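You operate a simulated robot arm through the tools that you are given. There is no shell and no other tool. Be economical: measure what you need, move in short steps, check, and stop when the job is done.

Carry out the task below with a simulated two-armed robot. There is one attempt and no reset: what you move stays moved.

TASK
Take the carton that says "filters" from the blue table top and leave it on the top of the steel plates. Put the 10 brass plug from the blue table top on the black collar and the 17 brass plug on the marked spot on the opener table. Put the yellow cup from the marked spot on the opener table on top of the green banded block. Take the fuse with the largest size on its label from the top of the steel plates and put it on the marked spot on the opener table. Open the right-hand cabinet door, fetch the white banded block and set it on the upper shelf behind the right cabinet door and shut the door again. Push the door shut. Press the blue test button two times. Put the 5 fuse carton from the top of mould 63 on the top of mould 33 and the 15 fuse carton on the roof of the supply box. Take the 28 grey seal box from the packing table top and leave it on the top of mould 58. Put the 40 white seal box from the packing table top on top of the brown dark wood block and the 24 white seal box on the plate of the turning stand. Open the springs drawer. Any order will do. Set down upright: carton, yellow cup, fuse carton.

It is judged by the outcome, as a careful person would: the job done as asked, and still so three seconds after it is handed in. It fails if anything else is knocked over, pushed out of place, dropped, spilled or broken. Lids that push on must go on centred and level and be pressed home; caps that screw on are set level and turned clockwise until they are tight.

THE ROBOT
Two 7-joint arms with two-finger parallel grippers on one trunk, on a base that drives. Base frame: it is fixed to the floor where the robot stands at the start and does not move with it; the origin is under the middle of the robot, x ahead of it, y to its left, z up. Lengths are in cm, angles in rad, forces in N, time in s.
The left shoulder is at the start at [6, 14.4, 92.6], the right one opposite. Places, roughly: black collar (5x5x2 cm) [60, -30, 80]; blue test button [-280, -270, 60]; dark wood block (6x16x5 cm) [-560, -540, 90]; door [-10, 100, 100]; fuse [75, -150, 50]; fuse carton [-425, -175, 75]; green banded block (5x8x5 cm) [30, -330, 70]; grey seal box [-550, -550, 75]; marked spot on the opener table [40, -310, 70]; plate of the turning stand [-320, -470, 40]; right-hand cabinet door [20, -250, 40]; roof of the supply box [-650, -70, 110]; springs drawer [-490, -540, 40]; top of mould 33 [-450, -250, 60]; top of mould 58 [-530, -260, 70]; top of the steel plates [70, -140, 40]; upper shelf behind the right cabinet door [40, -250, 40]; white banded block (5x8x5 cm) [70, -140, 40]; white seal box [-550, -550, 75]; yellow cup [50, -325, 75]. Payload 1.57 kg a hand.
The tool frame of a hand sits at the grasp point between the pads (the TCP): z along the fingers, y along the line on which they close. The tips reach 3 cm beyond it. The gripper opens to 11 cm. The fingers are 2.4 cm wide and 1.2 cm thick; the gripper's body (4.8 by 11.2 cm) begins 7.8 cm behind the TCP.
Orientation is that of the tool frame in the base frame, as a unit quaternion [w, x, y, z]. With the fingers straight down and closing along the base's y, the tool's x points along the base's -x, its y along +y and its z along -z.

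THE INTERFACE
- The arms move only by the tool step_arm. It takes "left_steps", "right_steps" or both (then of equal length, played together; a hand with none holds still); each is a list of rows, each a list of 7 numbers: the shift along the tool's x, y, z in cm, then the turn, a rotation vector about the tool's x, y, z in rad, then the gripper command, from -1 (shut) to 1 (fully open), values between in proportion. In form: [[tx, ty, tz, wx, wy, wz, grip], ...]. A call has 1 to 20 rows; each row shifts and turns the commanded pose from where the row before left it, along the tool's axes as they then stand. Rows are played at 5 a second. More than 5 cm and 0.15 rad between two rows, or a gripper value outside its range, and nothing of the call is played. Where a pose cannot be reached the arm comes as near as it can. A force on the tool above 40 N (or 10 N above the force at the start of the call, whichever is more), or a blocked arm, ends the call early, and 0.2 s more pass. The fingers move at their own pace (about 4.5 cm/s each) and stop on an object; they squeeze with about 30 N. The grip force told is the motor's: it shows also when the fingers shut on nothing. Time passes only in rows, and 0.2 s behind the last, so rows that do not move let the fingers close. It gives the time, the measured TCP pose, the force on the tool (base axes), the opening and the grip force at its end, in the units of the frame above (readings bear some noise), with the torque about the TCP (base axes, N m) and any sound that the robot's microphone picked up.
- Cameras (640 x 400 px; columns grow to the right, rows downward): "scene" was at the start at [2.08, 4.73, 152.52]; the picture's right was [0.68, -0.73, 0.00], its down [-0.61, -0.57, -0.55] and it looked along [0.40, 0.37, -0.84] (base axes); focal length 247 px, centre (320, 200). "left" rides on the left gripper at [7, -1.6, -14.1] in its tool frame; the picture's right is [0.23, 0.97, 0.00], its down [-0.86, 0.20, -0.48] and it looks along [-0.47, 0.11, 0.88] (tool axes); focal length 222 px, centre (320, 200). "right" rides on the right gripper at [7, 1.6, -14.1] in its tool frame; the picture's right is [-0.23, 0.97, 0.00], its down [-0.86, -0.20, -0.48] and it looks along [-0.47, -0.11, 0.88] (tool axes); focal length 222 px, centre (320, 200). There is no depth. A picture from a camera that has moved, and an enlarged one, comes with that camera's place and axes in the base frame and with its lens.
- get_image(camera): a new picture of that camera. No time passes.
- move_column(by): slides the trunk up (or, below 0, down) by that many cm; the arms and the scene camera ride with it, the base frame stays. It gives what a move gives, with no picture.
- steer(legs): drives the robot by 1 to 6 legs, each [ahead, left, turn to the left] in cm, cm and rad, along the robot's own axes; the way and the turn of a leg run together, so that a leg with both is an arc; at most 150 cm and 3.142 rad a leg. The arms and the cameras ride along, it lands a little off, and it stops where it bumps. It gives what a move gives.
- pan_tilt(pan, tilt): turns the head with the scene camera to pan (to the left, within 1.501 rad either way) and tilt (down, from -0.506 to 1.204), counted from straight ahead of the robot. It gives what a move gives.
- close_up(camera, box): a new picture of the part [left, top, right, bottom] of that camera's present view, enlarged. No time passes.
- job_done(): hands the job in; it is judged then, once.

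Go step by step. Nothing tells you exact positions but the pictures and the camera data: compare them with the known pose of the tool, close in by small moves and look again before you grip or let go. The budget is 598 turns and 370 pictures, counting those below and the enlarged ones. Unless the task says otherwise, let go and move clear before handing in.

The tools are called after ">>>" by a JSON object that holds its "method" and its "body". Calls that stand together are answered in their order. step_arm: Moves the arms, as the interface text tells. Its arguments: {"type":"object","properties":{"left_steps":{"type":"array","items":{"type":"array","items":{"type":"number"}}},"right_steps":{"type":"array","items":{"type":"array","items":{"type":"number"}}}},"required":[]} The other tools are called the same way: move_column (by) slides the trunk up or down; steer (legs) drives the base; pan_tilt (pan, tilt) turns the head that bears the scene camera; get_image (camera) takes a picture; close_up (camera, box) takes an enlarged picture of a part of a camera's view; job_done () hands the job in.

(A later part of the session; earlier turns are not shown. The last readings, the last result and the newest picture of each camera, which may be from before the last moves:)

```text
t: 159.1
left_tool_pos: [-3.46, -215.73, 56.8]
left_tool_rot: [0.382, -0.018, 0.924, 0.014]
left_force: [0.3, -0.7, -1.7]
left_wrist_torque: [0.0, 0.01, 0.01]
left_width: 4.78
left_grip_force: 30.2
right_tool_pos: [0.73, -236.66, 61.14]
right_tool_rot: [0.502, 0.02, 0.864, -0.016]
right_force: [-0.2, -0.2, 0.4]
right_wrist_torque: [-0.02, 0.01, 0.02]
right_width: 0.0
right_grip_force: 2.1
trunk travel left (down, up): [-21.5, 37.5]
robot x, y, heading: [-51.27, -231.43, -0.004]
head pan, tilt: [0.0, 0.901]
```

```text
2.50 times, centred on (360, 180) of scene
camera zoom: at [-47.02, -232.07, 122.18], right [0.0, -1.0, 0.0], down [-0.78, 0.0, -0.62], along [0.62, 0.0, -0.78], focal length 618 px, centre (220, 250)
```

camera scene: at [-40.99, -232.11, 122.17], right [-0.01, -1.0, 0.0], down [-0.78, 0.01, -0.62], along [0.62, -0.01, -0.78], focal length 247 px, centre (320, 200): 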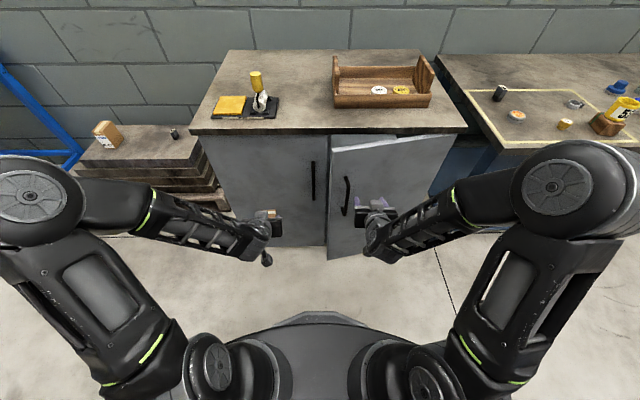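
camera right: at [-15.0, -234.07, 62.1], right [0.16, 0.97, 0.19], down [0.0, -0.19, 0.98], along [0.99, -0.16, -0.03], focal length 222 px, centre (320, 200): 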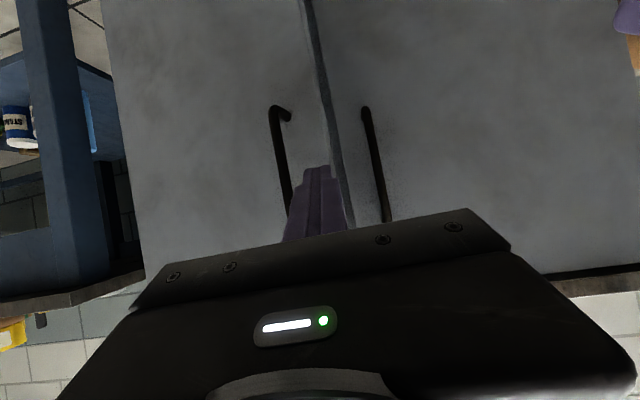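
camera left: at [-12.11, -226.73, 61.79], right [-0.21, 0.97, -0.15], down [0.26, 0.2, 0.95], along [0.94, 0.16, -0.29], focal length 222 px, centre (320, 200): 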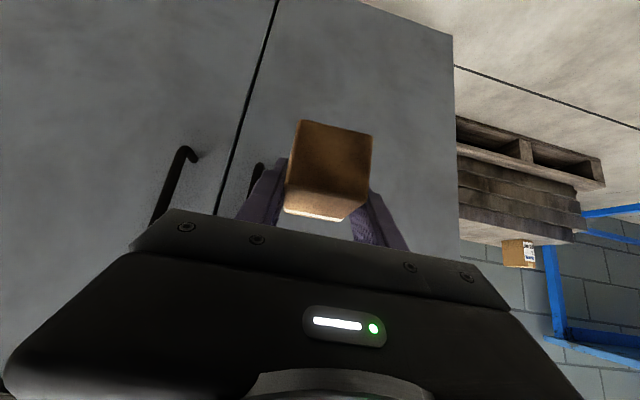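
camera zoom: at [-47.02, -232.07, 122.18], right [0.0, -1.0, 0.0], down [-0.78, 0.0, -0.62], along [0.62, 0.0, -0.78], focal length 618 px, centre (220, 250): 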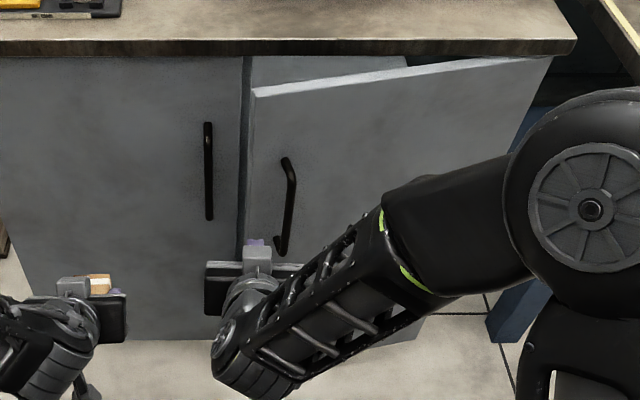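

>>> {"method": "step_arm", "body": {"right_steps": [[0, 3.2, 0, 0, 0, 0, -1], [-2.3, 0, 3.7, 0, 0, 0, -1], [-2.3, 0, 3.7, 0, 0, 0, -1], [-2.0, 0, 3.3, 0, 0, 0, -1]]}}

>>> {"method": "get_image", "body": {"camera": "right"}}

```text
t: 160.1
left_tool_pos: [-3.23, -215.78, 56.91]
left_tool_rot: [0.383, -0.018, 0.924, 0.014]
left_force: [0.0, -0.3, -1.4]
left_wrist_torque: [0.01, 0.01, 0.03]
left_width: 4.77
left_grip_force: 29.9
right_tool_pos: [13.5, -234.07, 61.4]
right_tool_rot: [0.502, 0.021, 0.864, -0.017]
right_force: [-1.3, 0.1, 1.1]
right_wrist_torque: [0.02, 0.02, 0.02]
right_width: 0.01
right_grip_force: 20.9
trunk travel left (down, up): [-21.5, 37.5]
robot x, y, heading: [-51.7, -231.69, -0.001]
head pan, tilt: [0.0, 0.901]
```

```text
246 pictures are left
camera right: at [-2.22, -231.57, 62.44], right [0.16, 0.97, 0.19], down [0.0, -0.19, 0.98], along [0.99, -0.16, -0.03], focal length 222 px, centre (320, 200)
```

right: 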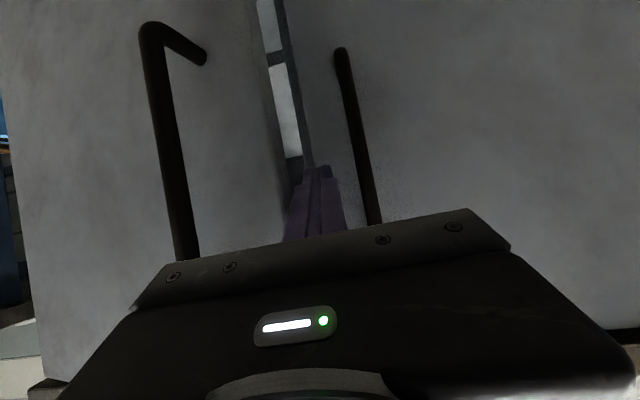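

>>> {"method": "step_arm", "body": {"right_steps": [[0, 0, 0, 0.114, 0, 0.069, -1], [0, 0, 0, 0.114, 0, 0.069, -1], [0, 0, 0, 0.114, 0, 0.069, -1], [0, 0, 0, 0.114, 0, 0.069, -1], [0, 0, 0, 0.114, 0, 0.069, -1], [0, 0, 0, 0.114, 0, 0.069, -1]]}}

>>> {"method": "get_image", "body": {"camera": "right"}}

>>> {"method": "close_up", "body": {"camera": "scene", "box": [260, 100, 460, 260]}}

```text
t: 161.5
left_tool_pos: [-3.39, -215.69, 56.94]
left_tool_rot: [0.383, -0.018, 0.924, 0.014]
left_force: [0.6, -0.6, -1.4]
left_wrist_torque: [0.01, -0.01, 0.02]
left_width: 4.76
left_grip_force: 29.8
right_tool_pos: [13.44, -234.02, 61.64]
right_tool_rot: [0.459, 0.361, 0.786, -0.203]
right_force: [0.4, 1.1, 0.2]
right_wrist_torque: [0.03, 0.0, 0.0]
right_width: 0.0
right_grip_force: 21.3
trunk travel left (down, up): [-21.5, 37.5]
robot x, y, heading: [-51.63, -232.1, -0.004]
head pan, tilt: [0.0, 0.901]
```

```text
245 pictures are left
camera right: at [4.29, -221.09, 62.58], right [0.81, 0.55, 0.21], down [-0.15, -0.15, 0.98], along [0.57, -0.82, -0.03], focal length 222 px, centre (320, 200)
```

right: 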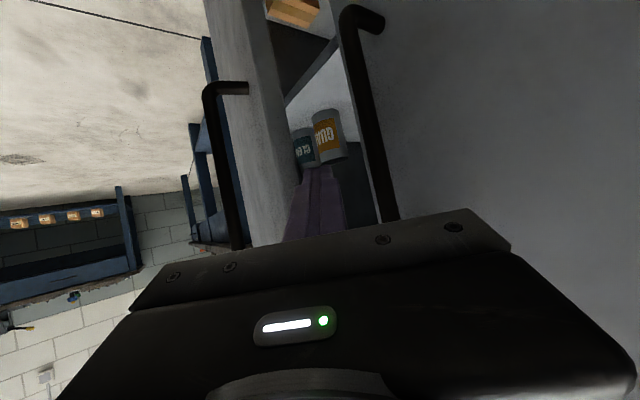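

```text
2.50 times, centred on (360, 180) of scene
camera zoom: at [-47.02, -232.06, 122.18], right [0.0, -1.0, 0.0], down [-0.78, 0.0, -0.62], along [0.62, 0.0, -0.78], focal length 618 px, centre (220, 250)
```

zoom: 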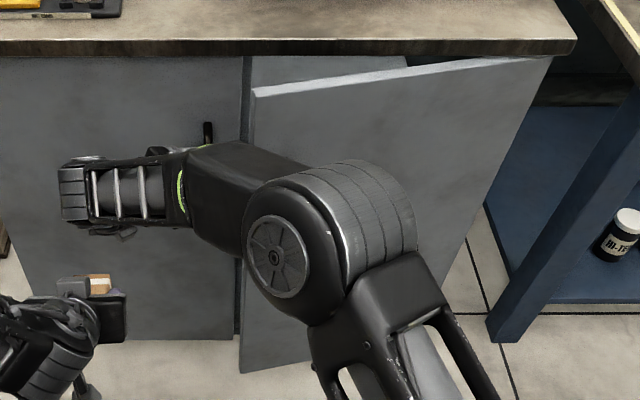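

>>> {"method": "step_arm", "body": {"right_steps": [[0, 0, 2, 0, 0, 0, -1], [0, 0, 2, 0, 0, 0, -1], [0, 0, 1.5, 0, 0, 0, -1]]}}

>>> {"method": "get_image", "body": {"camera": "right"}}

```text
t: 162.1
left_tool_pos: [-3.4, -215.46, 56.85]
left_tool_rot: [0.382, -0.02, 0.924, 0.014]
left_force: [-0.4, 0.6, 0.1]
left_wrist_torque: [0.01, 0.01, -0.02]
left_width: 4.78
left_grip_force: 29.7
right_tool_pos: [15.57, -234.89, 60.43]
right_tool_rot: [0.463, 0.354, 0.79, -0.19]
right_force: [-0.1, 4.6, 0.2]
right_wrist_torque: [-0.11, -0.03, -0.02]
right_width: 0.0
right_grip_force: 21.3
trunk travel left (down, up): [-21.5, 37.5]
robot x, y, heading: [-51.82, -232.06, -0.001]
head pan, tilt: [0.0, 0.901]
stopped in row 2 (right hand): the force on the tool passed its limit (the readings are from after the stop); the commanded pose is now the measured one
```

```text
243 pictures are left
camera right: at [6.0, -222.0, 61.46], right [0.79, 0.57, 0.22], down [-0.16, -0.16, 0.97], along [0.59, -0.8, -0.04], focal length 222 px, centre (320, 200)
```

right: 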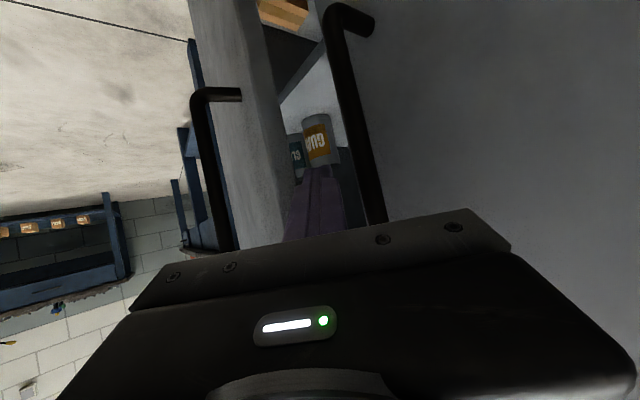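

>>> {"method": "step_arm", "body": {"right_steps": [[0.9, -3.6, -1.75, 0, 0, 0, -1], [0.9, -3.6, -1.75, 0, 0, 0, -1]]}}

>>> {"method": "get_image", "body": {"camera": "right"}}

>>> {"method": "close_up", "body": {"camera": "scene", "box": [260, 100, 460, 260]}}

```text
t: 162.7
left_tool_pos: [-3.47, -215.44, 56.92]
left_tool_rot: [0.383, -0.02, 0.923, 0.014]
left_force: [0.3, 0.5, -1.8]
left_wrist_torque: [0.03, 0.04, 0.01]
left_width: 4.79
left_grip_force: 30.3
right_tool_pos: [7.58, -236.86, 60.4]
right_tool_rot: [0.463, 0.354, 0.79, -0.191]
right_force: [-4.6, 13.8, 2.7]
right_wrist_torque: [-0.22, -0.06, -0.22]
right_width: 0.03
right_grip_force: 21.4
trunk travel left (down, up): [-21.5, 37.5]
robot x, y, heading: [-51.31, -232.24, 0.0]
head pan, tilt: [0.0, 0.901]
```

```text
242 pictures are left
camera right: at [-1.98, -223.99, 61.45], right [0.79, 0.57, 0.22], down [-0.16, -0.16, 0.97], along [0.59, -0.8, -0.04], focal length 222 px, centre (320, 200)
```

right: 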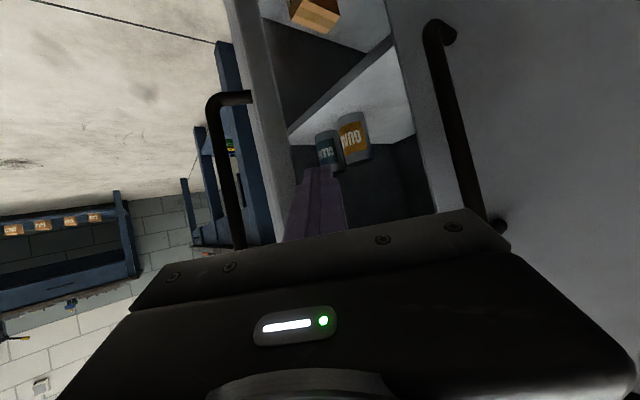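

```text
2.50 times, centred on (360, 180) of scene
camera zoom: at [-47.06, -231.89, 122.17], right [0.0, -1.0, 0.0], down [-0.78, 0.0, -0.62], along [0.62, 0.0, -0.78], focal length 618 px, centre (220, 250)
```

zoom: 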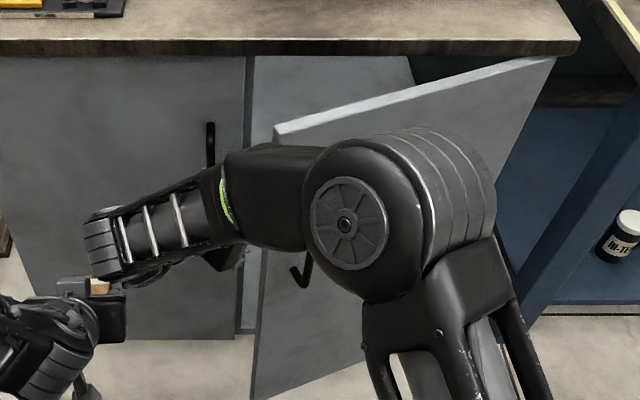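

>>> {"method": "step_arm", "body": {"left_steps": [[0, 4, 0, 0, 0, 0, -1], [0, 4, 0, 0, 0, 0, -1], [0, 4, 0, 0, 0, 0, -1], [0, 3, 0, 0, 0, 0, -1]], "right_steps": [[0.25, -3.85, -0.65, 0, 0, 0, -1], [0.25, -3.85, -0.65, 0, 0, 0, -1], [0.25, -3.85, -0.65, 0, 0, 0, -1], [0.25, -3.85, -0.65, 0, 0, 0, -1]]}}

>>> {"method": "get_image", "body": {"camera": "right"}}

>>> {"method": "get_image", "body": {"camera": "scene"}}

```text
t: 163.1
left_tool_pos: [-3.06, -211.2, 56.89]
left_tool_rot: [0.381, -0.02, 0.924, 0.015]
left_force: [0.4, 0.1, -1.1]
left_wrist_torque: [0.03, 0.0, -0.01]
left_width: 4.76
left_grip_force: 29.9
left hand out of reach, approached as far as the arm can: row 1
right_tool_pos: [3.97, -238.47, 60.28]
right_tool_rot: [0.46, 0.351, 0.794, -0.185]
right_force: [-1.5, -0.1, -0.8]
right_wrist_torque: [0.0, -0.02, -0.01]
right_width: 0.0
right_grip_force: 21.9
trunk travel left (down, up): [-21.5, 37.5]
robot x, y, heading: [-51.63, -232.04, -0.0]
head pan, tilt: [0.0, 0.901]
stopped in row 2 (right hand): the force on the tool passed its limit (the readings are from after the stop); the commanded pose is now the measured one
```

```text
240 pictures are left
camera right: at [-5.7, -225.83, 61.49], right [0.79, 0.58, 0.22], down [-0.15, -0.17, 0.97], along [0.6, -0.8, -0.05], focal length 222 px, centre (320, 200)
```

right: 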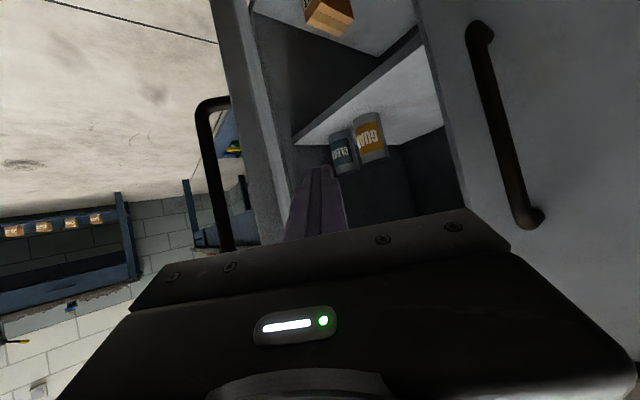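

```text
239 pictures are left
camera scene: at [-46.98, -232.0, 122.17], right [0.0, -1.0, 0.0], down [-0.78, 0.0, -0.62], along [0.62, 0.0, -0.78], focal length 247 px, centre (320, 200)
```

scene: 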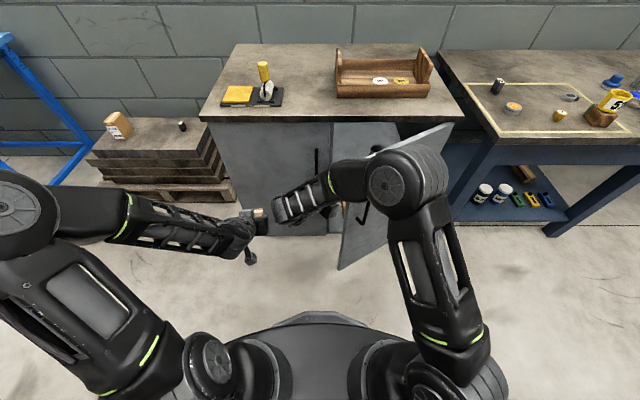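

>>> {"method": "steer", "body": {"legs": [[0, 24, 0]]}}

>>> {"method": "step_arm", "body": {"right_steps": [[-0.5, -2.7, 2.5, 0, 0, 0, -1], [-1.5, -2.7, 2.5, 0, 0, 0, -1], [-1.5, -2.7, 2.5, 0, 0, 0, -1]]}}

>>> {"method": "get_image", "body": {"camera": "right"}}

>>> {"method": "get_image", "body": {"camera": "scene"}}

```text
t: 164.9
left_tool_pos: [-3.04, -187.39, 56.95]
left_tool_rot: [0.383, -0.02, 0.923, 0.016]
left_force: [0.3, -0.5, -1.2]
left_wrist_torque: [0.0, -0.01, -0.02]
left_width: 4.78
left_grip_force: 30.2
right_tool_pos: [3.88, -214.65, 60.36]
right_tool_rot: [0.46, 0.352, 0.794, -0.186]
right_force: [0.9, -0.2, 0.5]
right_wrist_torque: [-0.01, 0.01, 0.03]
right_width: 0.0
right_grip_force: 21.0
trunk travel left (down, up): [-21.5, 37.5]
robot x, y, heading: [-51.27, -208.05, 0.0]
head pan, tilt: [0.0, 0.901]
```

```text
t: 165.7
left_tool_pos: [-3.1, -187.53, 56.93]
left_tool_rot: [0.382, -0.02, 0.924, 0.015]
left_force: [-0.1, 0.8, -1.0]
left_wrist_torque: [0.02, -0.02, 0.02]
left_width: 4.78
left_grip_force: 30.1
right_tool_pos: [3.71, -226.19, 59.22]
right_tool_rot: [0.459, 0.353, 0.793, -0.187]
right_force: [0.3, 0.1, 0.3]
right_wrist_torque: [0.02, 0.02, 0.0]
right_width: 0.01
right_grip_force: 20.8
trunk travel left (down, up): [-21.5, 37.5]
robot x, y, heading: [-51.62, -207.99, -0.001]
head pan, tilt: [0.0, 0.901]
```

```text
238 pictures are left
camera right: at [-6.03, -213.52, 60.49], right [0.79, 0.58, 0.22], down [-0.15, -0.17, 0.97], along [0.6, -0.8, -0.05], focal length 222 px, centre (320, 200)
```

right: 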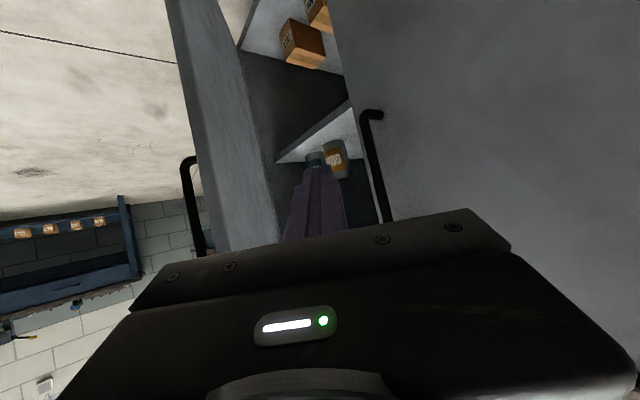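

```text
237 pictures are left
camera scene: at [-47.08, -208.11, 122.18], right [0.0, -1.0, 0.0], down [-0.78, 0.0, -0.62], along [0.62, 0.0, -0.78], focal length 247 px, centre (320, 200)
```

scene: 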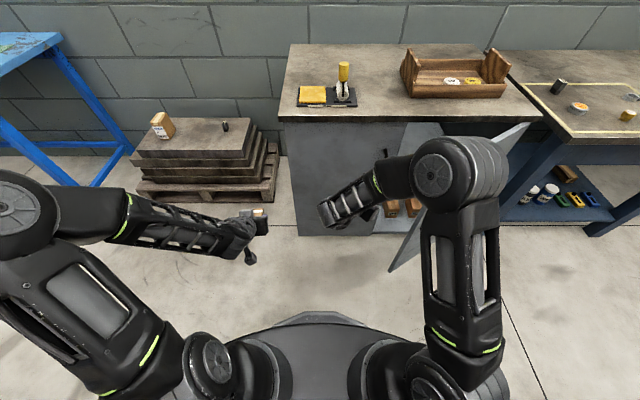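

>>> {"method": "step_arm", "body": {"right_steps": [[-1.9, -1.85, 3.2, 0, 0, 0, -1], [-1.9, -1.85, 3.2, 0, 0, 0, -1], [-1.9, -1.85, 3.2, 0, 0, 0, -1], [0.4, -3.2, -1.1, 0, 0, 0, -1], [0.3, -3.8, -0.7, 0, 0, 0, -1], [0.3, -3.8, -0.7, 0, 0, 0, -1]]}}

>>> {"method": "get_image", "body": {"camera": "right"}}

>>> {"method": "get_image", "body": {"camera": "scene"}}

```text
t: 167.1
left_tool_pos: [-3.04, -187.55, 56.84]
left_tool_rot: [0.383, -0.02, 0.924, 0.014]
left_force: [-0.2, 0.8, -1.2]
left_wrist_torque: [0.03, 0.01, 0.03]
left_width: 4.77
left_grip_force: 30.1
right_tool_pos: [-2.47, -243.54, 59.28]
right_tool_rot: [0.461, 0.351, 0.794, -0.186]
right_force: [0.1, -0.1, 0.6]
right_wrist_torque: [0.03, -0.02, 0.01]
right_width: 0.0
right_grip_force: 21.4
trunk travel left (down, up): [-21.5, 37.5]
robot x, y, heading: [-51.6, -208.41, 0.003]
head pan, tilt: [0.0, 0.901]
```

```text
236 pictures are left
camera right: at [-12.19, -230.89, 60.44], right [0.79, 0.58, 0.22], down [-0.15, -0.17, 0.97], along [0.6, -0.8, -0.05], focal length 222 px, centre (320, 200)
```

right: 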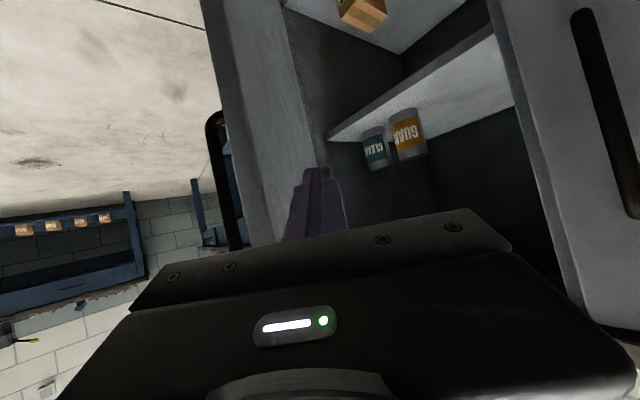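

```text
235 pictures are left
camera scene: at [-47.07, -208.12, 122.18], right [0.0, -1.0, 0.0], down [-0.78, 0.0, -0.62], along [0.62, 0.0, -0.78], focal length 247 px, centre (320, 200)
```

scene: 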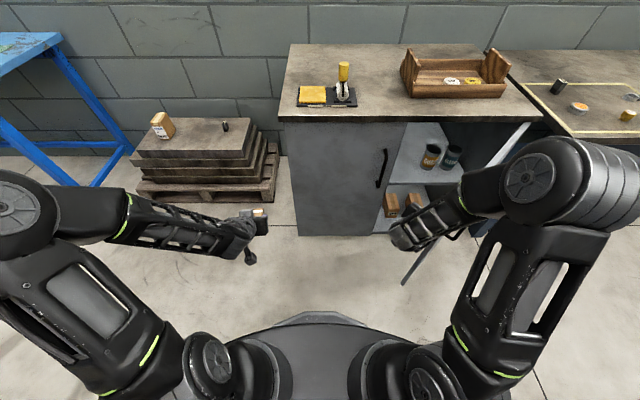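

>>> {"method": "step_arm", "body": {"right_steps": [[-0.8, -4.0, 1.2, 0, 0, 0, -1], [-1.0, -3.8, 1.6, 0, 0, 0, -1], [-1.0, -3.8, 1.6, 0, 0, 0, -1], [-1.0, -3.8, 1.6, 0, 0, 0, -1]]}}

>>> {"method": "get_image", "body": {"camera": "scene"}}

```text
t: 168.1
left_tool_pos: [-3.03, -187.46, 56.96]
left_tool_rot: [0.383, -0.02, 0.923, 0.015]
left_force: [0.6, -0.2, -0.8]
left_wrist_torque: [0.0, 0.05, 0.01]
left_width: 4.74
left_grip_force: 30.0
right_tool_pos: [-8.94, -259.37, 58.97]
right_tool_rot: [0.459, 0.352, 0.794, -0.186]
right_force: [0.8, 0.3, 0.2]
right_wrist_torque: [0.01, -0.02, 0.01]
right_width: 0.02
right_grip_force: 21.0
trunk travel left (down, up): [-21.5, 37.5]
robot x, y, heading: [-51.08, -208.03, 0.002]
head pan, tilt: [0.0, 0.901]
```

```text
234 pictures are left
camera scene: at [-47.07, -208.12, 122.18], right [0.0, -1.0, 0.0], down [-0.78, 0.0, -0.62], along [0.62, 0.0, -0.78], focal length 247 px, centre (320, 200)
```

scene: 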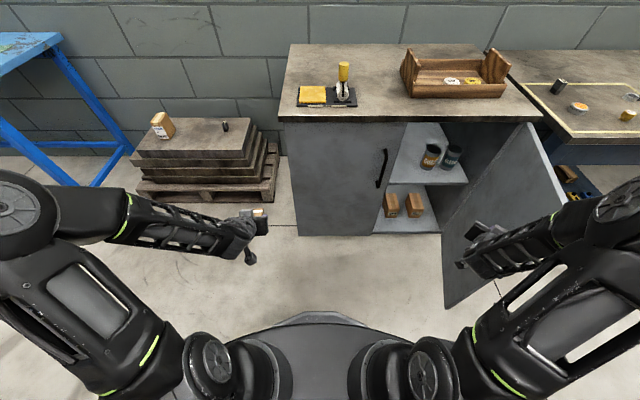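

>>> {"method": "close_up", "body": {"camera": "scene", "box": [360, 100, 500, 250]}}

>>> {"method": "get_image", "body": {"camera": "right"}}

```text
2.67 times, centred on (430, 175) of scene
camera zoom: at [-47.07, -208.12, 122.18], right [0.0, -1.0, 0.0], down [-0.78, 0.0, -0.62], along [0.62, 0.0, -0.78], focal length 659 px, centre (27, 267)
```

zoom: 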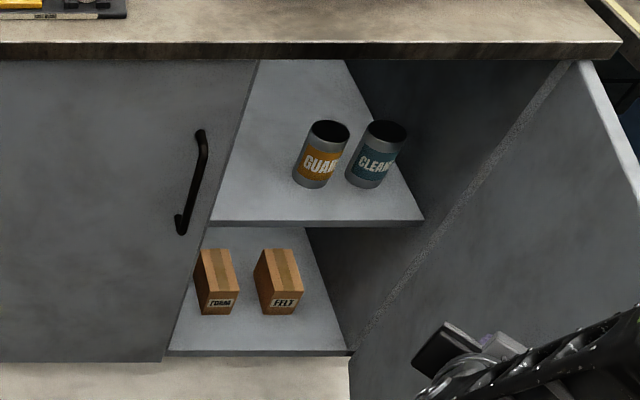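

```text
232 pictures are left
camera right: at [-18.59, -246.76, 60.22], right [0.79, 0.58, 0.22], down [-0.15, -0.17, 0.97], along [0.6, -0.8, -0.05], focal length 222 px, centre (320, 200)
```

right: 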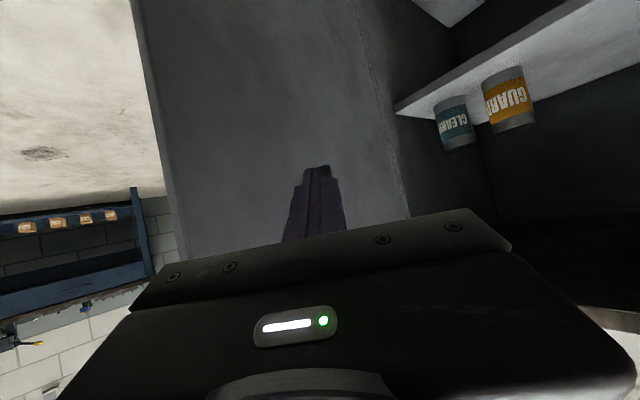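

>>> {"method": "step_arm", "body": {"right_steps": [[1.0, 3.8, -1.6, 0, 0, 0, -1], [1.0, 3.8, -1.6, 0, 0, 0, -1], [1.0, 3.8, -1.6, 0, 0, 0, -1], [1.0, 3.8, -1.6, 0, 0, 0, -1], [0, 0, 0, -0.114, 0, -0.069, -1], [0, 0, 0, -0.114, 0, -0.069, -1], [0, 0, 0, -0.114, 0, -0.069, -1], [0, 0, 0, -0.114, 0, -0.069, -1], [0, 0, 0, -0.114, 0, -0.069, -1], [0, 0, 0, -0.114, 0, -0.069, -1]]}}

>>> {"method": "get_image", "body": {"camera": "scene"}}

```text
t: 170.3
left_tool_pos: [-3.12, -187.44, 56.98]
left_tool_rot: [0.383, -0.021, 0.923, 0.016]
left_force: [-0.1, 0.7, -0.7]
left_wrist_torque: [0.04, 0.03, -0.02]
left_width: 4.76
left_grip_force: 29.7
right_tool_pos: [-2.36, -243.66, 59.19]
right_tool_rot: [0.503, 0.012, 0.864, 0.0]
right_force: [0.0, 1.0, -0.2]
right_wrist_torque: [-0.03, 0.0, 0.01]
right_width: 0.0
right_grip_force: 20.8
right hand out of reach, approached as far as the arm can: row 7
trunk travel left (down, up): [-21.5, 37.5]
robot x, y, heading: [-51.45, -208.25, 0.0]
head pan, tilt: [0.0, 0.901]
```

```text
231 pictures are left
camera scene: at [-47.08, -208.12, 122.18], right [0.0, -1.0, 0.0], down [-0.78, 0.0, -0.62], along [0.62, 0.0, -0.78], focal length 247 px, centre (320, 200)
```

scene: 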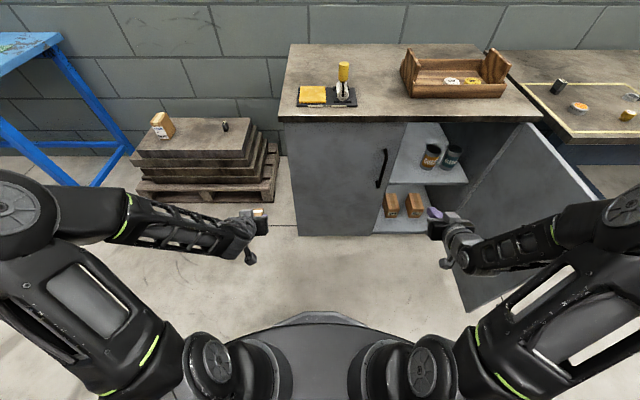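

>>> {"method": "step_arm", "body": {"right_steps": [[0, 0, 0, 0, 0.13, 0, -1], [0, 0, 0, 0, 0.13, 0, -1], [0, 0, 0, 0, 0.13, 0, -1], [0, 0, 0, 0, 0.13, 0, -1], [0, 0, 0, 0, 0.13, 0, -1], [0, 0, 0, 0, 0.13, 0, -1], [0, 0, 0, 0, 0.13, 0, -1], [0, 0, 0, 0, 0.13, 0, -1], [4, 2.5, 0, 0, 0, 0, -1], [4, 2.5, 0, 0, 0, 0, -1], [4, 2.5, 0, 0, 0, 0, -1], [4, 2.5, 0, 0, 0, 0, -1], [4, 2.5, 0, 0, 0, 0, -1]]}}

>>> {"method": "get_image", "body": {"camera": "scene"}}

```text
t: 173.1
left_tool_pos: [-3.06, -187.45, 56.88]
left_tool_rot: [0.382, -0.02, 0.924, 0.016]
left_force: [-0.4, -0.4, -1.9]
left_wrist_torque: [0.01, 0.04, 0.0]
left_width: 4.78
left_grip_force: 29.9
right_tool_pos: [-20.76, -230.65, 58.92]
right_tool_rot: [0.006, 0.01, 1.0, 0.007]
right_force: [0.4, 0.3, 0.0]
right_wrist_torque: [0.0, 0.0, 0.01]
right_width: 0.0
right_grip_force: 21.4
right hand out of reach, approached as far as the arm can: row 4, 13
trunk travel left (down, up): [-21.5, 37.5]
robot x, y, heading: [-51.53, -208.22, 0.001]
head pan, tilt: [0.0, 0.901]
```

```text
230 pictures are left
camera scene: at [-47.04, -208.14, 122.18], right [0.0, -1.0, 0.0], down [-0.78, 0.0, -0.62], along [0.62, 0.0, -0.78], focal length 247 px, centre (320, 200)
```

scene: 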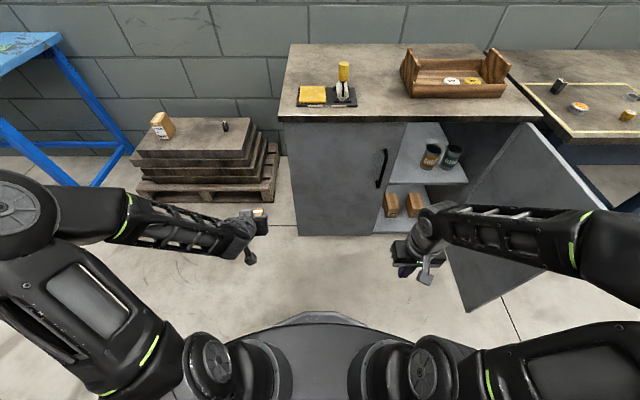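

>>> {"method": "move_column", "body": {"by": 24}}

>>> {"method": "steer", "body": {"legs": [[0, -22, 0], [8, 0, 0]]}}

>>> {"method": "get_image", "body": {"camera": "scene"}}

>>> {"method": "get_image", "body": {"camera": "left"}}

```text
t: 175.6
left_tool_pos: [-3.05, -187.45, 81.01]
left_tool_rot: [0.382, -0.021, 0.924, 0.016]
left_force: [0.1, -0.1, -1.7]
left_wrist_torque: [0.03, -0.01, 0.02]
left_width: 4.74
left_grip_force: 29.9
right_tool_pos: [-20.86, -230.69, 82.95]
right_tool_rot: [0.006, 0.009, 1.0, 0.007]
right_force: [-0.2, -0.3, 0.4]
right_wrist_torque: [0.0, -0.02, -0.01]
right_width: 0.02
right_grip_force: 21.1
trunk travel left (down, up): [-45.5, 13.5]
robot x, y, heading: [-51.62, -207.9, -0.001]
head pan, tilt: [0.0, 0.901]
```

```text
t: 177.9
left_tool_pos: [5.08, -209.31, 80.78]
left_tool_rot: [0.382, -0.021, 0.924, 0.016]
left_force: [0.7, 0.4, -1.4]
left_wrist_torque: [-0.02, 0.0, -0.01]
left_width: 4.77
left_grip_force: 29.8
right_tool_pos: [-12.73, -252.56, 82.77]
right_tool_rot: [0.005, 0.011, 1.0, 0.007]
right_force: [0.6, 0.8, -0.4]
right_wrist_torque: [0.01, 0.05, -0.01]
right_width: 0.0
right_grip_force: 20.9
trunk travel left (down, up): [-45.5, 13.5]
robot x, y, heading: [-43.02, -229.64, 0.001]
head pan, tilt: [0.0, 0.901]
```

```text
229 pictures are left
camera scene: at [-38.93, -229.98, 146.17], right [0.0, -1.0, 0.0], down [-0.78, 0.0, -0.62], along [0.62, 0.0, -0.78], focal length 247 px, centre (320, 200)
```

scene: 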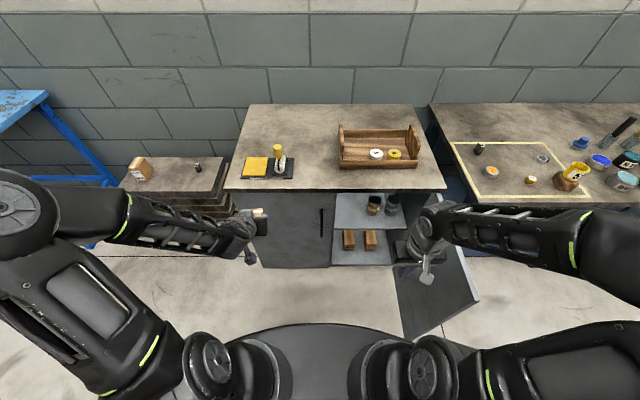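

```text
228 pictures are left
camera left: at [-9.77, -211.65, 85.84], right [-0.21, 0.97, -0.15], down [0.26, 0.2, 0.95], along [0.94, 0.16, -0.29], focal length 222 px, centre (320, 200)
```

left: 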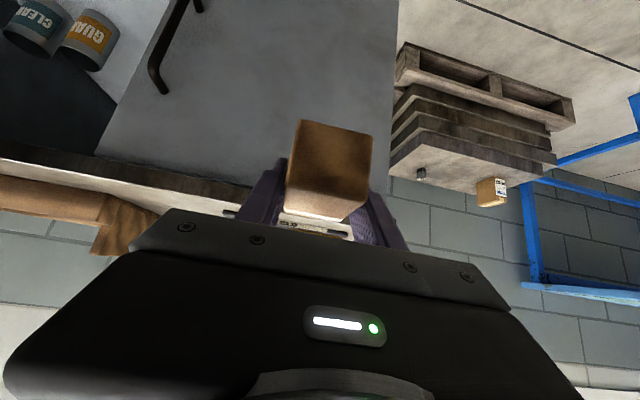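

>>> {"method": "step_arm", "body": {"right_steps": [[1.3, -3.5, -1, 0, 0, 0, -1], [1.3, -3.5, -1, 0, 0, 0, -1], [1.3, -3.5, -1, 0, 0, 0, -1], [1.3, -3.5, -1, 0, 0, 0, -1]]}}

>>> {"method": "step_arm", "body": {"left_steps": [[1.45, -3.86, 1.8, 0, 0, 0, -1], [1.45, -3.86, 1.8, 0, 0, 0, -1], [1.45, -3.86, 1.8, 0, 0, 0, -1], [1.45, -3.86, 1.8, 0, 0, 0, -1], [1.45, -3.86, 1.8, 0, 0, 0, -1], [1.45, -3.86, 1.8, 0, 0, 0, -1], [1.45, -3.86, 1.8, 0, 0, 0, -1], [1.45, -3.86, 1.8, 0, 0, 0, -1], [1.45, -3.86, 1.8, 0, 0, 0, -1]]}}

>>> {"method": "get_image", "body": {"camera": "left"}}

>>> {"method": "get_image", "body": {"camera": "scene"}}

```text
t: 178.9
left_tool_pos: [4.93, -209.25, 80.91]
left_tool_rot: [0.381, -0.021, 0.924, 0.016]
left_force: [-0.1, 0.2, -1.6]
left_wrist_torque: [0.01, 0.02, 0.01]
left_width: 4.74
left_grip_force: 29.8
right_tool_pos: [-18.19, -266.56, 86.79]
right_tool_rot: [0.006, 0.008, 1.0, 0.006]
right_force: [0.5, 0.6, 0.0]
right_wrist_torque: [0.04, -0.02, -0.04]
right_width: 0.0
right_grip_force: 21.5
right hand out of reach, approached as far as the arm can: row 1
trunk travel left (down, up): [-45.5, 13.5]
robot x, y, heading: [-43.5, -230.17, -0.007]
head pan, tilt: [0.0, 0.901]
```

```text
t: 180.9
left_tool_pos: [8.82, -243.62, 59.68]
left_tool_rot: [0.383, -0.02, 0.924, 0.015]
left_force: [-0.1, -0.2, -0.9]
left_wrist_torque: [0.01, 0.02, -0.02]
left_width: 4.76
left_grip_force: 29.8
right_tool_pos: [-18.11, -266.67, 86.77]
right_tool_rot: [0.006, 0.009, 1.0, 0.007]
right_force: [1.3, 0.8, 0.0]
right_wrist_torque: [-0.01, -0.03, -0.01]
right_width: 0.02
right_grip_force: 21.7
trunk travel left (down, up): [-45.5, 13.5]
robot x, y, heading: [-43.6, -230.3, -0.004]
head pan, tilt: [0.0, 0.901]
```

```text
227 pictures are left
camera left: at [-5.96, -246.1, 64.71], right [-0.21, 0.97, -0.15], down [0.26, 0.2, 0.95], along [0.94, 0.16, -0.29], focal length 222 px, centre (320, 200)
```

left: 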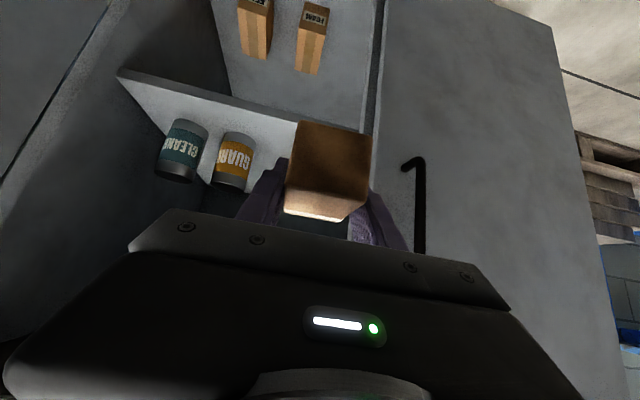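

```text
226 pictures are left
camera scene: at [-39.08, -230.05, 146.18], right [0.0, -1.0, 0.0], down [-0.78, 0.0, -0.62], along [0.62, 0.0, -0.78], focal length 247 px, centre (320, 200)
```

scene: 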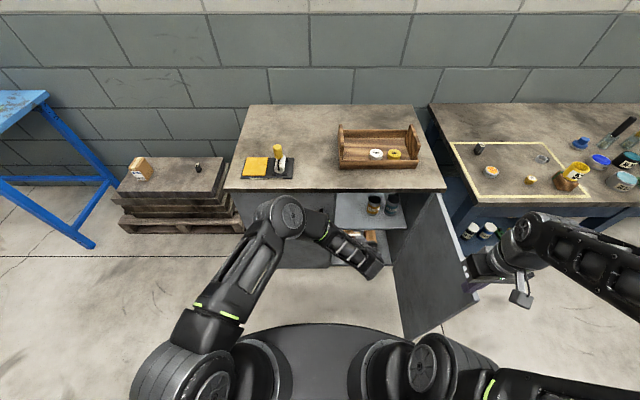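

>>> {"method": "step_arm", "body": {"left_steps": [[-1.54, 0, 3.74, 0, 0, 0, -1], [-1.54, 0, 3.74, 0, 0, 0, -1], [-1.54, 0, 3.74, 0, 0, 0, -1], [-1.54, 0, 3.74, 0, 0, 0, -1], [-1.54, 0, 3.74, 0, 0, 0, -1]]}}

>>> {"method": "get_image", "body": {"camera": "left"}}

>>> {"method": "close_up", "body": {"camera": "scene", "box": [300, 160, 460, 280]}}

```text
t: 182.1
left_tool_pos: [25.3, -242.69, 52.89]
left_tool_rot: [0.382, -0.019, 0.924, 0.014]
left_force: [0.7, 0.2, -1.3]
left_wrist_torque: [-0.01, -0.01, 0.02]
left_width: 4.75
left_grip_force: 29.7
left hand out of reach, approached as far as the arm can: row 5
right_tool_pos: [-18.19, -266.42, 86.73]
right_tool_rot: [0.006, 0.01, 1.0, 0.007]
right_force: [-0.1, -0.4, -0.3]
right_wrist_torque: [0.01, -0.04, -0.03]
right_width: 0.0
right_grip_force: 21.2
trunk travel left (down, up): [-45.5, 13.5]
robot x, y, heading: [-43.38, -229.92, 0.002]
head pan, tilt: [0.0, 0.901]
```

```text
225 pictures are left
camera left: at [10.61, -244.96, 57.72], right [-0.21, 0.97, -0.15], down [0.26, 0.2, 0.95], along [0.94, 0.16, -0.29], focal length 222 px, centre (320, 200)
```

left: 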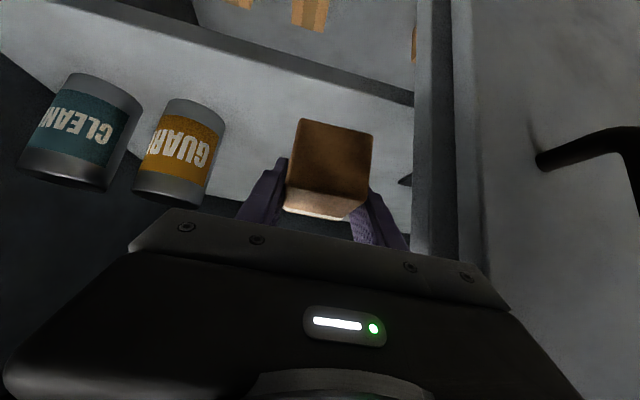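

```text
3.33 times, centred on (380, 220) of scene
camera zoom: at [-39.11, -229.98, 146.19], right [0.0, -1.0, 0.0], down [-0.78, 0.0, -0.62], along [0.62, 0.0, -0.78], focal length 824 px, centre (120, 133)
```

zoom: 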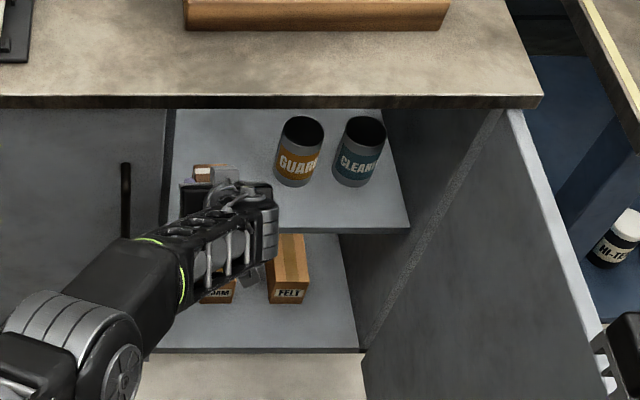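

>>> {"method": "steer", "body": {"legs": [[4, 0, 0]]}}

>>> {"method": "step_arm", "body": {"left_steps": [[1.06, 0, 1.06, 0, 0, 0, -1], [0.7, 0, 0.7, 0, 0, 0, -1], [0.36, 0, 0.36, 0, 0, 0, -1], [0.36, 0, 0.36, 0, 0, 0, -1], [0.36, 0, 0.36, 0, 0, 0, -1], [0.36, 0, 0.36, 0, 0, 0, -1], [0.36, 0, 0.36, 0, 0, 0, -1]]}}

>>> {"method": "get_image", "body": {"camera": "left"}}

```text
t: 183.0
left_tool_pos: [29.36, -242.49, 52.78]
left_tool_rot: [0.382, -0.02, 0.924, 0.015]
left_force: [-0.2, 0.6, -1.5]
left_wrist_torque: [-0.01, -0.01, -0.01]
left_width: 4.77
left_grip_force: 30.1
right_tool_pos: [-14.04, -266.6, 86.67]
right_tool_rot: [0.005, 0.009, 1.0, 0.006]
right_force: [0.0, -0.2, -0.8]
right_wrist_torque: [0.01, 0.01, 0.0]
right_width: 0.04
right_grip_force: 21.0
trunk travel left (down, up): [-45.5, 13.5]
robot x, y, heading: [-39.53, -229.97, -0.001]
head pan, tilt: [0.0, 0.901]
```

```text
t: 184.6
left_tool_pos: [28.59, -241.88, 51.05]
left_tool_rot: [0.383, -0.019, 0.923, 0.014]
left_force: [2.8, -6.6, 3.0]
left_wrist_torque: [0.68, 0.32, 0.18]
left_width: 4.76
left_grip_force: 29.8
left hand out of reach, approached as far as the arm can: row 1, 2, 4, 6
right_tool_pos: [-14.09, -266.62, 86.8]
right_tool_rot: [0.006, 0.01, 1.0, 0.006]
right_force: [0.0, 0.0, 0.5]
right_wrist_torque: [-0.01, 0.0, 0.04]
right_width: 0.01
right_grip_force: 21.3
trunk travel left (down, up): [-45.5, 13.5]
robot x, y, heading: [-39.57, -229.53, -0.001]
head pan, tilt: [0.0, 0.901]
```

```text
223 pictures are left
camera left: at [13.77, -244.12, 55.87], right [-0.2, 0.97, -0.15], down [0.26, 0.2, 0.95], along [0.95, 0.16, -0.29], focal length 222 px, centre (320, 200)
```

left: 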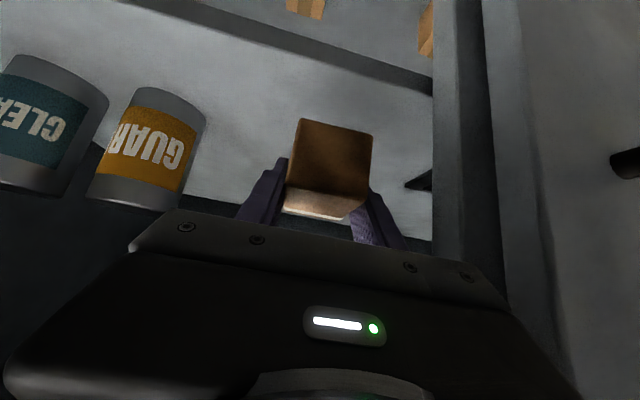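

>>> {"method": "steer", "body": {"legs": [[0, -2, 0]]}}

>>> {"method": "move_column", "body": {"by": -1.2}}

>>> {"method": "get_image", "body": {"camera": "left"}}

```text
t: 185.4
left_tool_pos: [28.61, -243.75, 50.7]
left_tool_rot: [0.383, -0.019, 0.923, 0.014]
left_force: [0.1, -0.2, -0.1]
left_wrist_torque: [0.03, -0.02, -0.02]
left_width: 4.73
left_grip_force: 29.5
right_tool_pos: [-14.06, -268.64, 86.77]
right_tool_rot: [0.006, 0.01, 1.0, 0.006]
right_force: [0.8, 0.3, 0.2]
right_wrist_torque: [0.04, 0.01, -0.01]
right_width: 0.04
right_grip_force: 21.3
trunk travel left (down, up): [-45.5, 13.5]
robot x, y, heading: [-39.71, -232.2, -0.003]
head pan, tilt: [0.0, 0.901]
```

```text
t: 186.0
left_tool_pos: [28.55, -243.59, 49.65]
left_tool_rot: [0.382, -0.019, 0.924, 0.014]
left_force: [0.2, 0.1, -0.4]
left_wrist_torque: [-0.02, -0.01, 0.01]
left_width: 4.77
left_grip_force: 30.1
right_tool_pos: [-14.1, -268.54, 85.5]
right_tool_rot: [0.006, 0.009, 1.0, 0.006]
right_force: [0.6, 0.1, 0.1]
right_wrist_torque: [0.0, -0.02, -0.01]
right_width: 0.03
right_grip_force: 21.1
trunk travel left (down, up): [-44.3, 14.7]
robot x, y, heading: [-39.76, -231.96, 0.003]
head pan, tilt: [0.0, 0.901]
```

```text
222 pictures are left
camera left: at [13.72, -246.01, 54.57], right [-0.21, 0.97, -0.15], down [0.26, 0.2, 0.95], along [0.94, 0.16, -0.29], focal length 222 px, centre (320, 200)
```

left: 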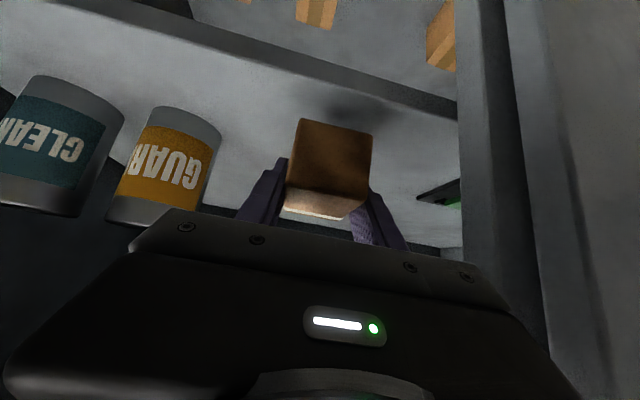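

>>> {"method": "move_column", "body": {"by": -0.8}}

>>> {"method": "move_column", "body": {"by": -0.5}}

>>> {"method": "get_image", "body": {"camera": "left"}}

```text
t: 186.6
left_tool_pos: [28.5, -243.75, 48.73]
left_tool_rot: [0.383, -0.021, 0.924, 0.015]
left_force: [0.1, 0.3, -0.6]
left_wrist_torque: [0.0, 0.04, 0.01]
left_width: 4.74
left_grip_force: 29.9
right_tool_pos: [-14.06, -268.54, 84.85]
right_tool_rot: [0.007, 0.01, 1.0, 0.006]
right_force: [0.8, -0.4, -0.9]
right_wrist_torque: [0.0, -0.01, -0.03]
right_width: 0.01
right_grip_force: 21.3
trunk travel left (down, up): [-43.5, 15.5]
robot x, y, heading: [-39.71, -231.81, -0.003]
head pan, tilt: [0.0, 0.901]
```

```text
t: 187.1
left_tool_pos: [28.53, -243.66, 48.34]
left_tool_rot: [0.382, -0.02, 0.924, 0.015]
left_force: [-0.1, 0.2, -0.9]
left_wrist_torque: [-0.01, 0.04, -0.01]
left_width: 4.74
left_grip_force: 30.1
right_tool_pos: [-14.23, -268.56, 84.23]
right_tool_rot: [0.006, 0.009, 1.0, 0.007]
right_force: [0.7, -0.4, -0.1]
right_wrist_torque: [0.0, -0.02, -0.02]
right_width: 0.0
right_grip_force: 21.7
trunk travel left (down, up): [-43.0, 16.0]
robot x, y, heading: [-39.47, -232.25, 0.003]
head pan, tilt: [0.0, 0.901]
```

```text
221 pictures are left
camera left: at [13.73, -246.01, 53.27], right [-0.21, 0.97, -0.15], down [0.26, 0.2, 0.95], along [0.94, 0.16, -0.29], focal length 222 px, centre (320, 200)
```

left: 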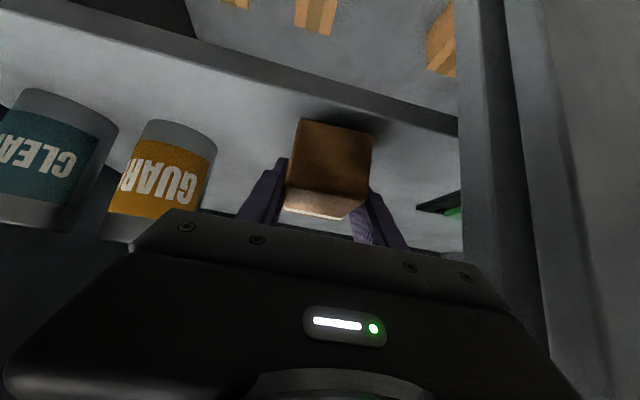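

>>> {"method": "move_column", "body": {"by": -0.5}}

>>> {"method": "move_column", "body": {"by": -0.4}}

>>> {"method": "get_image", "body": {"camera": "left"}}

```text
t: 187.7
left_tool_pos: [28.5, -243.67, 47.84]
left_tool_rot: [0.383, -0.021, 0.923, 0.016]
left_force: [0.1, -0.2, -0.9]
left_wrist_torque: [-0.02, 0.02, -0.02]
left_width: 4.75
left_grip_force: 29.9
right_tool_pos: [-14.1, -268.54, 83.79]
right_tool_rot: [0.007, 0.01, 1.0, 0.006]
right_force: [0.0, 0.3, -0.3]
right_wrist_torque: [-0.03, 0.0, 0.01]
right_width: 0.0
right_grip_force: 21.7
trunk travel left (down, up): [-42.5, 16.5]
robot x, y, heading: [-39.27, -231.82, 0.007]
head pan, tilt: [0.0, 0.901]
```

```text
t: 188.2
left_tool_pos: [28.44, -243.7, 47.49]
left_tool_rot: [0.383, -0.02, 0.924, 0.016]
left_force: [-0.7, -0.9, -1.4]
left_wrist_torque: [0.0, -0.03, 0.02]
left_width: 4.77
left_grip_force: 29.6
right_tool_pos: [-14.07, -268.5, 83.43]
right_tool_rot: [0.007, 0.01, 1.0, 0.006]
right_force: [0.2, 0.3, -1.0]
right_wrist_torque: [0.01, 0.02, 0.02]
right_width: 0.0
right_grip_force: 21.7
trunk travel left (down, up): [-42.1, 16.9]
robot x, y, heading: [-39.43, -231.78, 0.004]
head pan, tilt: [0.0, 0.901]
```

```text
220 pictures are left
camera left: at [13.73, -246.01, 52.37], right [-0.21, 0.97, -0.15], down [0.26, 0.2, 0.95], along [0.94, 0.16, -0.29], focal length 222 px, centre (320, 200)
```

left: 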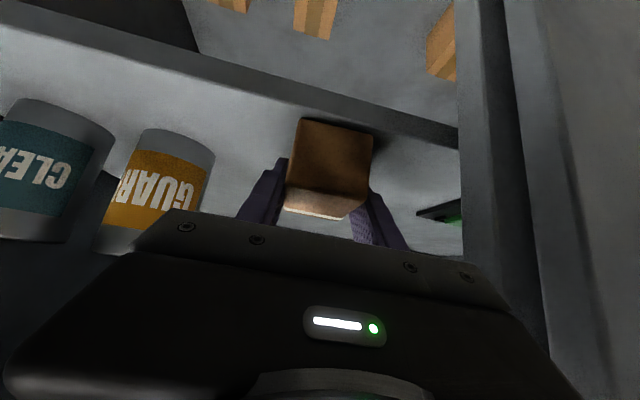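

>>> {"method": "move_column", "body": {"by": -0.5}}

>>> {"method": "move_column", "body": {"by": -0.4}}

>>> {"method": "get_image", "body": {"camera": "left"}}

```text
t: 188.7
left_tool_pos: [28.55, -243.62, 47.29]
left_tool_rot: [0.385, -0.021, 0.923, 0.015]
left_force: [-0.8, 0.5, 11.9]
left_wrist_torque: [-0.27, -0.04, 0.02]
left_width: 4.78
left_grip_force: 30.0
right_tool_pos: [-14.1, -268.54, 82.95]
right_tool_rot: [0.006, 0.009, 1.0, 0.005]
right_force: [-0.5, -0.1, -0.2]
right_wrist_torque: [0.02, 0.0, -0.01]
right_width: 0.01
right_grip_force: 21.3
trunk travel left (down, up): [-41.6, 17.4]
robot x, y, heading: [-39.4, -231.8, 0.005]
head pan, tilt: [0.0, 0.901]
```

```text
t: 189.3
left_tool_pos: [28.65, -243.7, 46.98]
left_tool_rot: [0.386, -0.021, 0.922, 0.014]
left_force: [0.5, 0.2, 22.5]
left_wrist_torque: [-0.41, -0.33, -0.01]
left_width: 4.73
left_grip_force: 29.8
right_tool_pos: [-14.18, -268.53, 82.55]
right_tool_rot: [0.007, 0.01, 1.0, 0.005]
right_force: [-0.8, -1.1, 1.0]
right_wrist_torque: [-0.01, 0.04, -0.01]
right_width: 0.0
right_grip_force: 21.9
trunk travel left (down, up): [-41.2, 17.8]
robot x, y, heading: [-39.72, -231.52, -0.001]
head pan, tilt: [0.0, 0.901]
```

```text
219 pictures are left
camera left: at [13.86, -246.03, 51.8], right [-0.21, 0.97, -0.15], down [0.25, 0.2, 0.95], along [0.95, 0.16, -0.28], focal length 222 px, centre (320, 200)
```

left: 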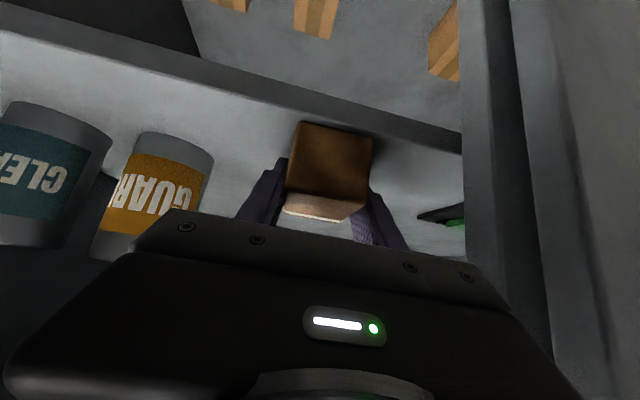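

>>> {"method": "move_column", "body": {"by": 0.4}}

>>> {"method": "step_arm", "body": {"left_steps": [[0, 0, 0, 0, 0, 0, -0.1], [0, 0, 0, 0, 0, 0, 0.15], [0, 0, 0, 0, 0, 0, 0.15], [0, 0, -3, 0, 0, 0, 0.15], [0, 0, -4, 0, 0, 0, 0.15], [2, 0, -4, 0, 0, 0, 0.15], [2.5, 0, -4, 0, 0, 0, 0.15]]}}

>>> {"method": "get_image", "body": {"camera": "left"}}

```text
t: 189.8
left_tool_pos: [28.35, -243.51, 47.0]
left_tool_rot: [0.382, -0.021, 0.924, 0.016]
left_force: [1.8, -0.5, 13.6]
left_wrist_torque: [-0.36, -0.6, 0.03]
left_width: 4.77
left_grip_force: 30.1
right_tool_pos: [-14.23, -268.46, 82.79]
right_tool_rot: [0.006, 0.01, 1.0, 0.004]
right_force: [1.1, -0.1, 0.2]
right_wrist_torque: [-0.01, -0.02, 0.02]
right_width: 0.02
right_grip_force: 21.3
trunk travel left (down, up): [-41.6, 17.4]
robot x, y, heading: [-40.08, -231.84, 0.003]
head pan, tilt: [0.0, 0.901]
```

```text
t: 191.4
left_tool_pos: [14.69, -244.35, 54.38]
left_tool_rot: [0.382, -0.02, 0.924, 0.014]
left_force: [0.6, 0.9, 0.5]
left_wrist_torque: [0.03, -0.02, -0.01]
left_width: 6.34
left_grip_force: 0.1
right_tool_pos: [-14.03, -268.59, 82.77]
right_tool_rot: [0.006, 0.008, 1.0, 0.005]
right_force: [-0.2, 0.5, -0.2]
right_wrist_torque: [-0.02, -0.03, -0.02]
right_width: 0.0
right_grip_force: 21.0
trunk travel left (down, up): [-41.6, 17.4]
robot x, y, heading: [-39.55, -232.06, -0.002]
head pan, tilt: [0.0, 0.901]
```

```text
218 pictures are left
camera left: at [-0.08, -246.8, 59.33], right [-0.21, 0.97, -0.15], down [0.26, 0.2, 0.95], along [0.94, 0.16, -0.29], focal length 222 px, centre (320, 200)
```

left: 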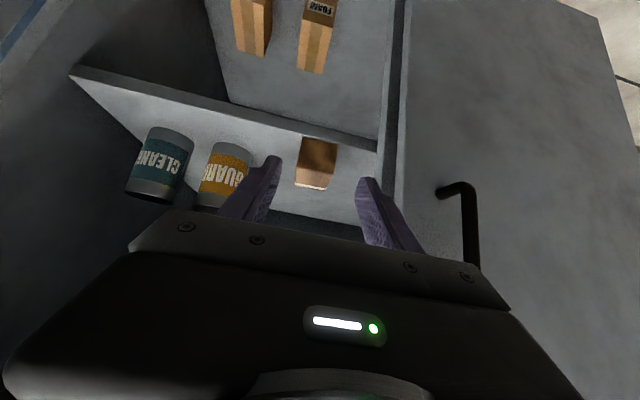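

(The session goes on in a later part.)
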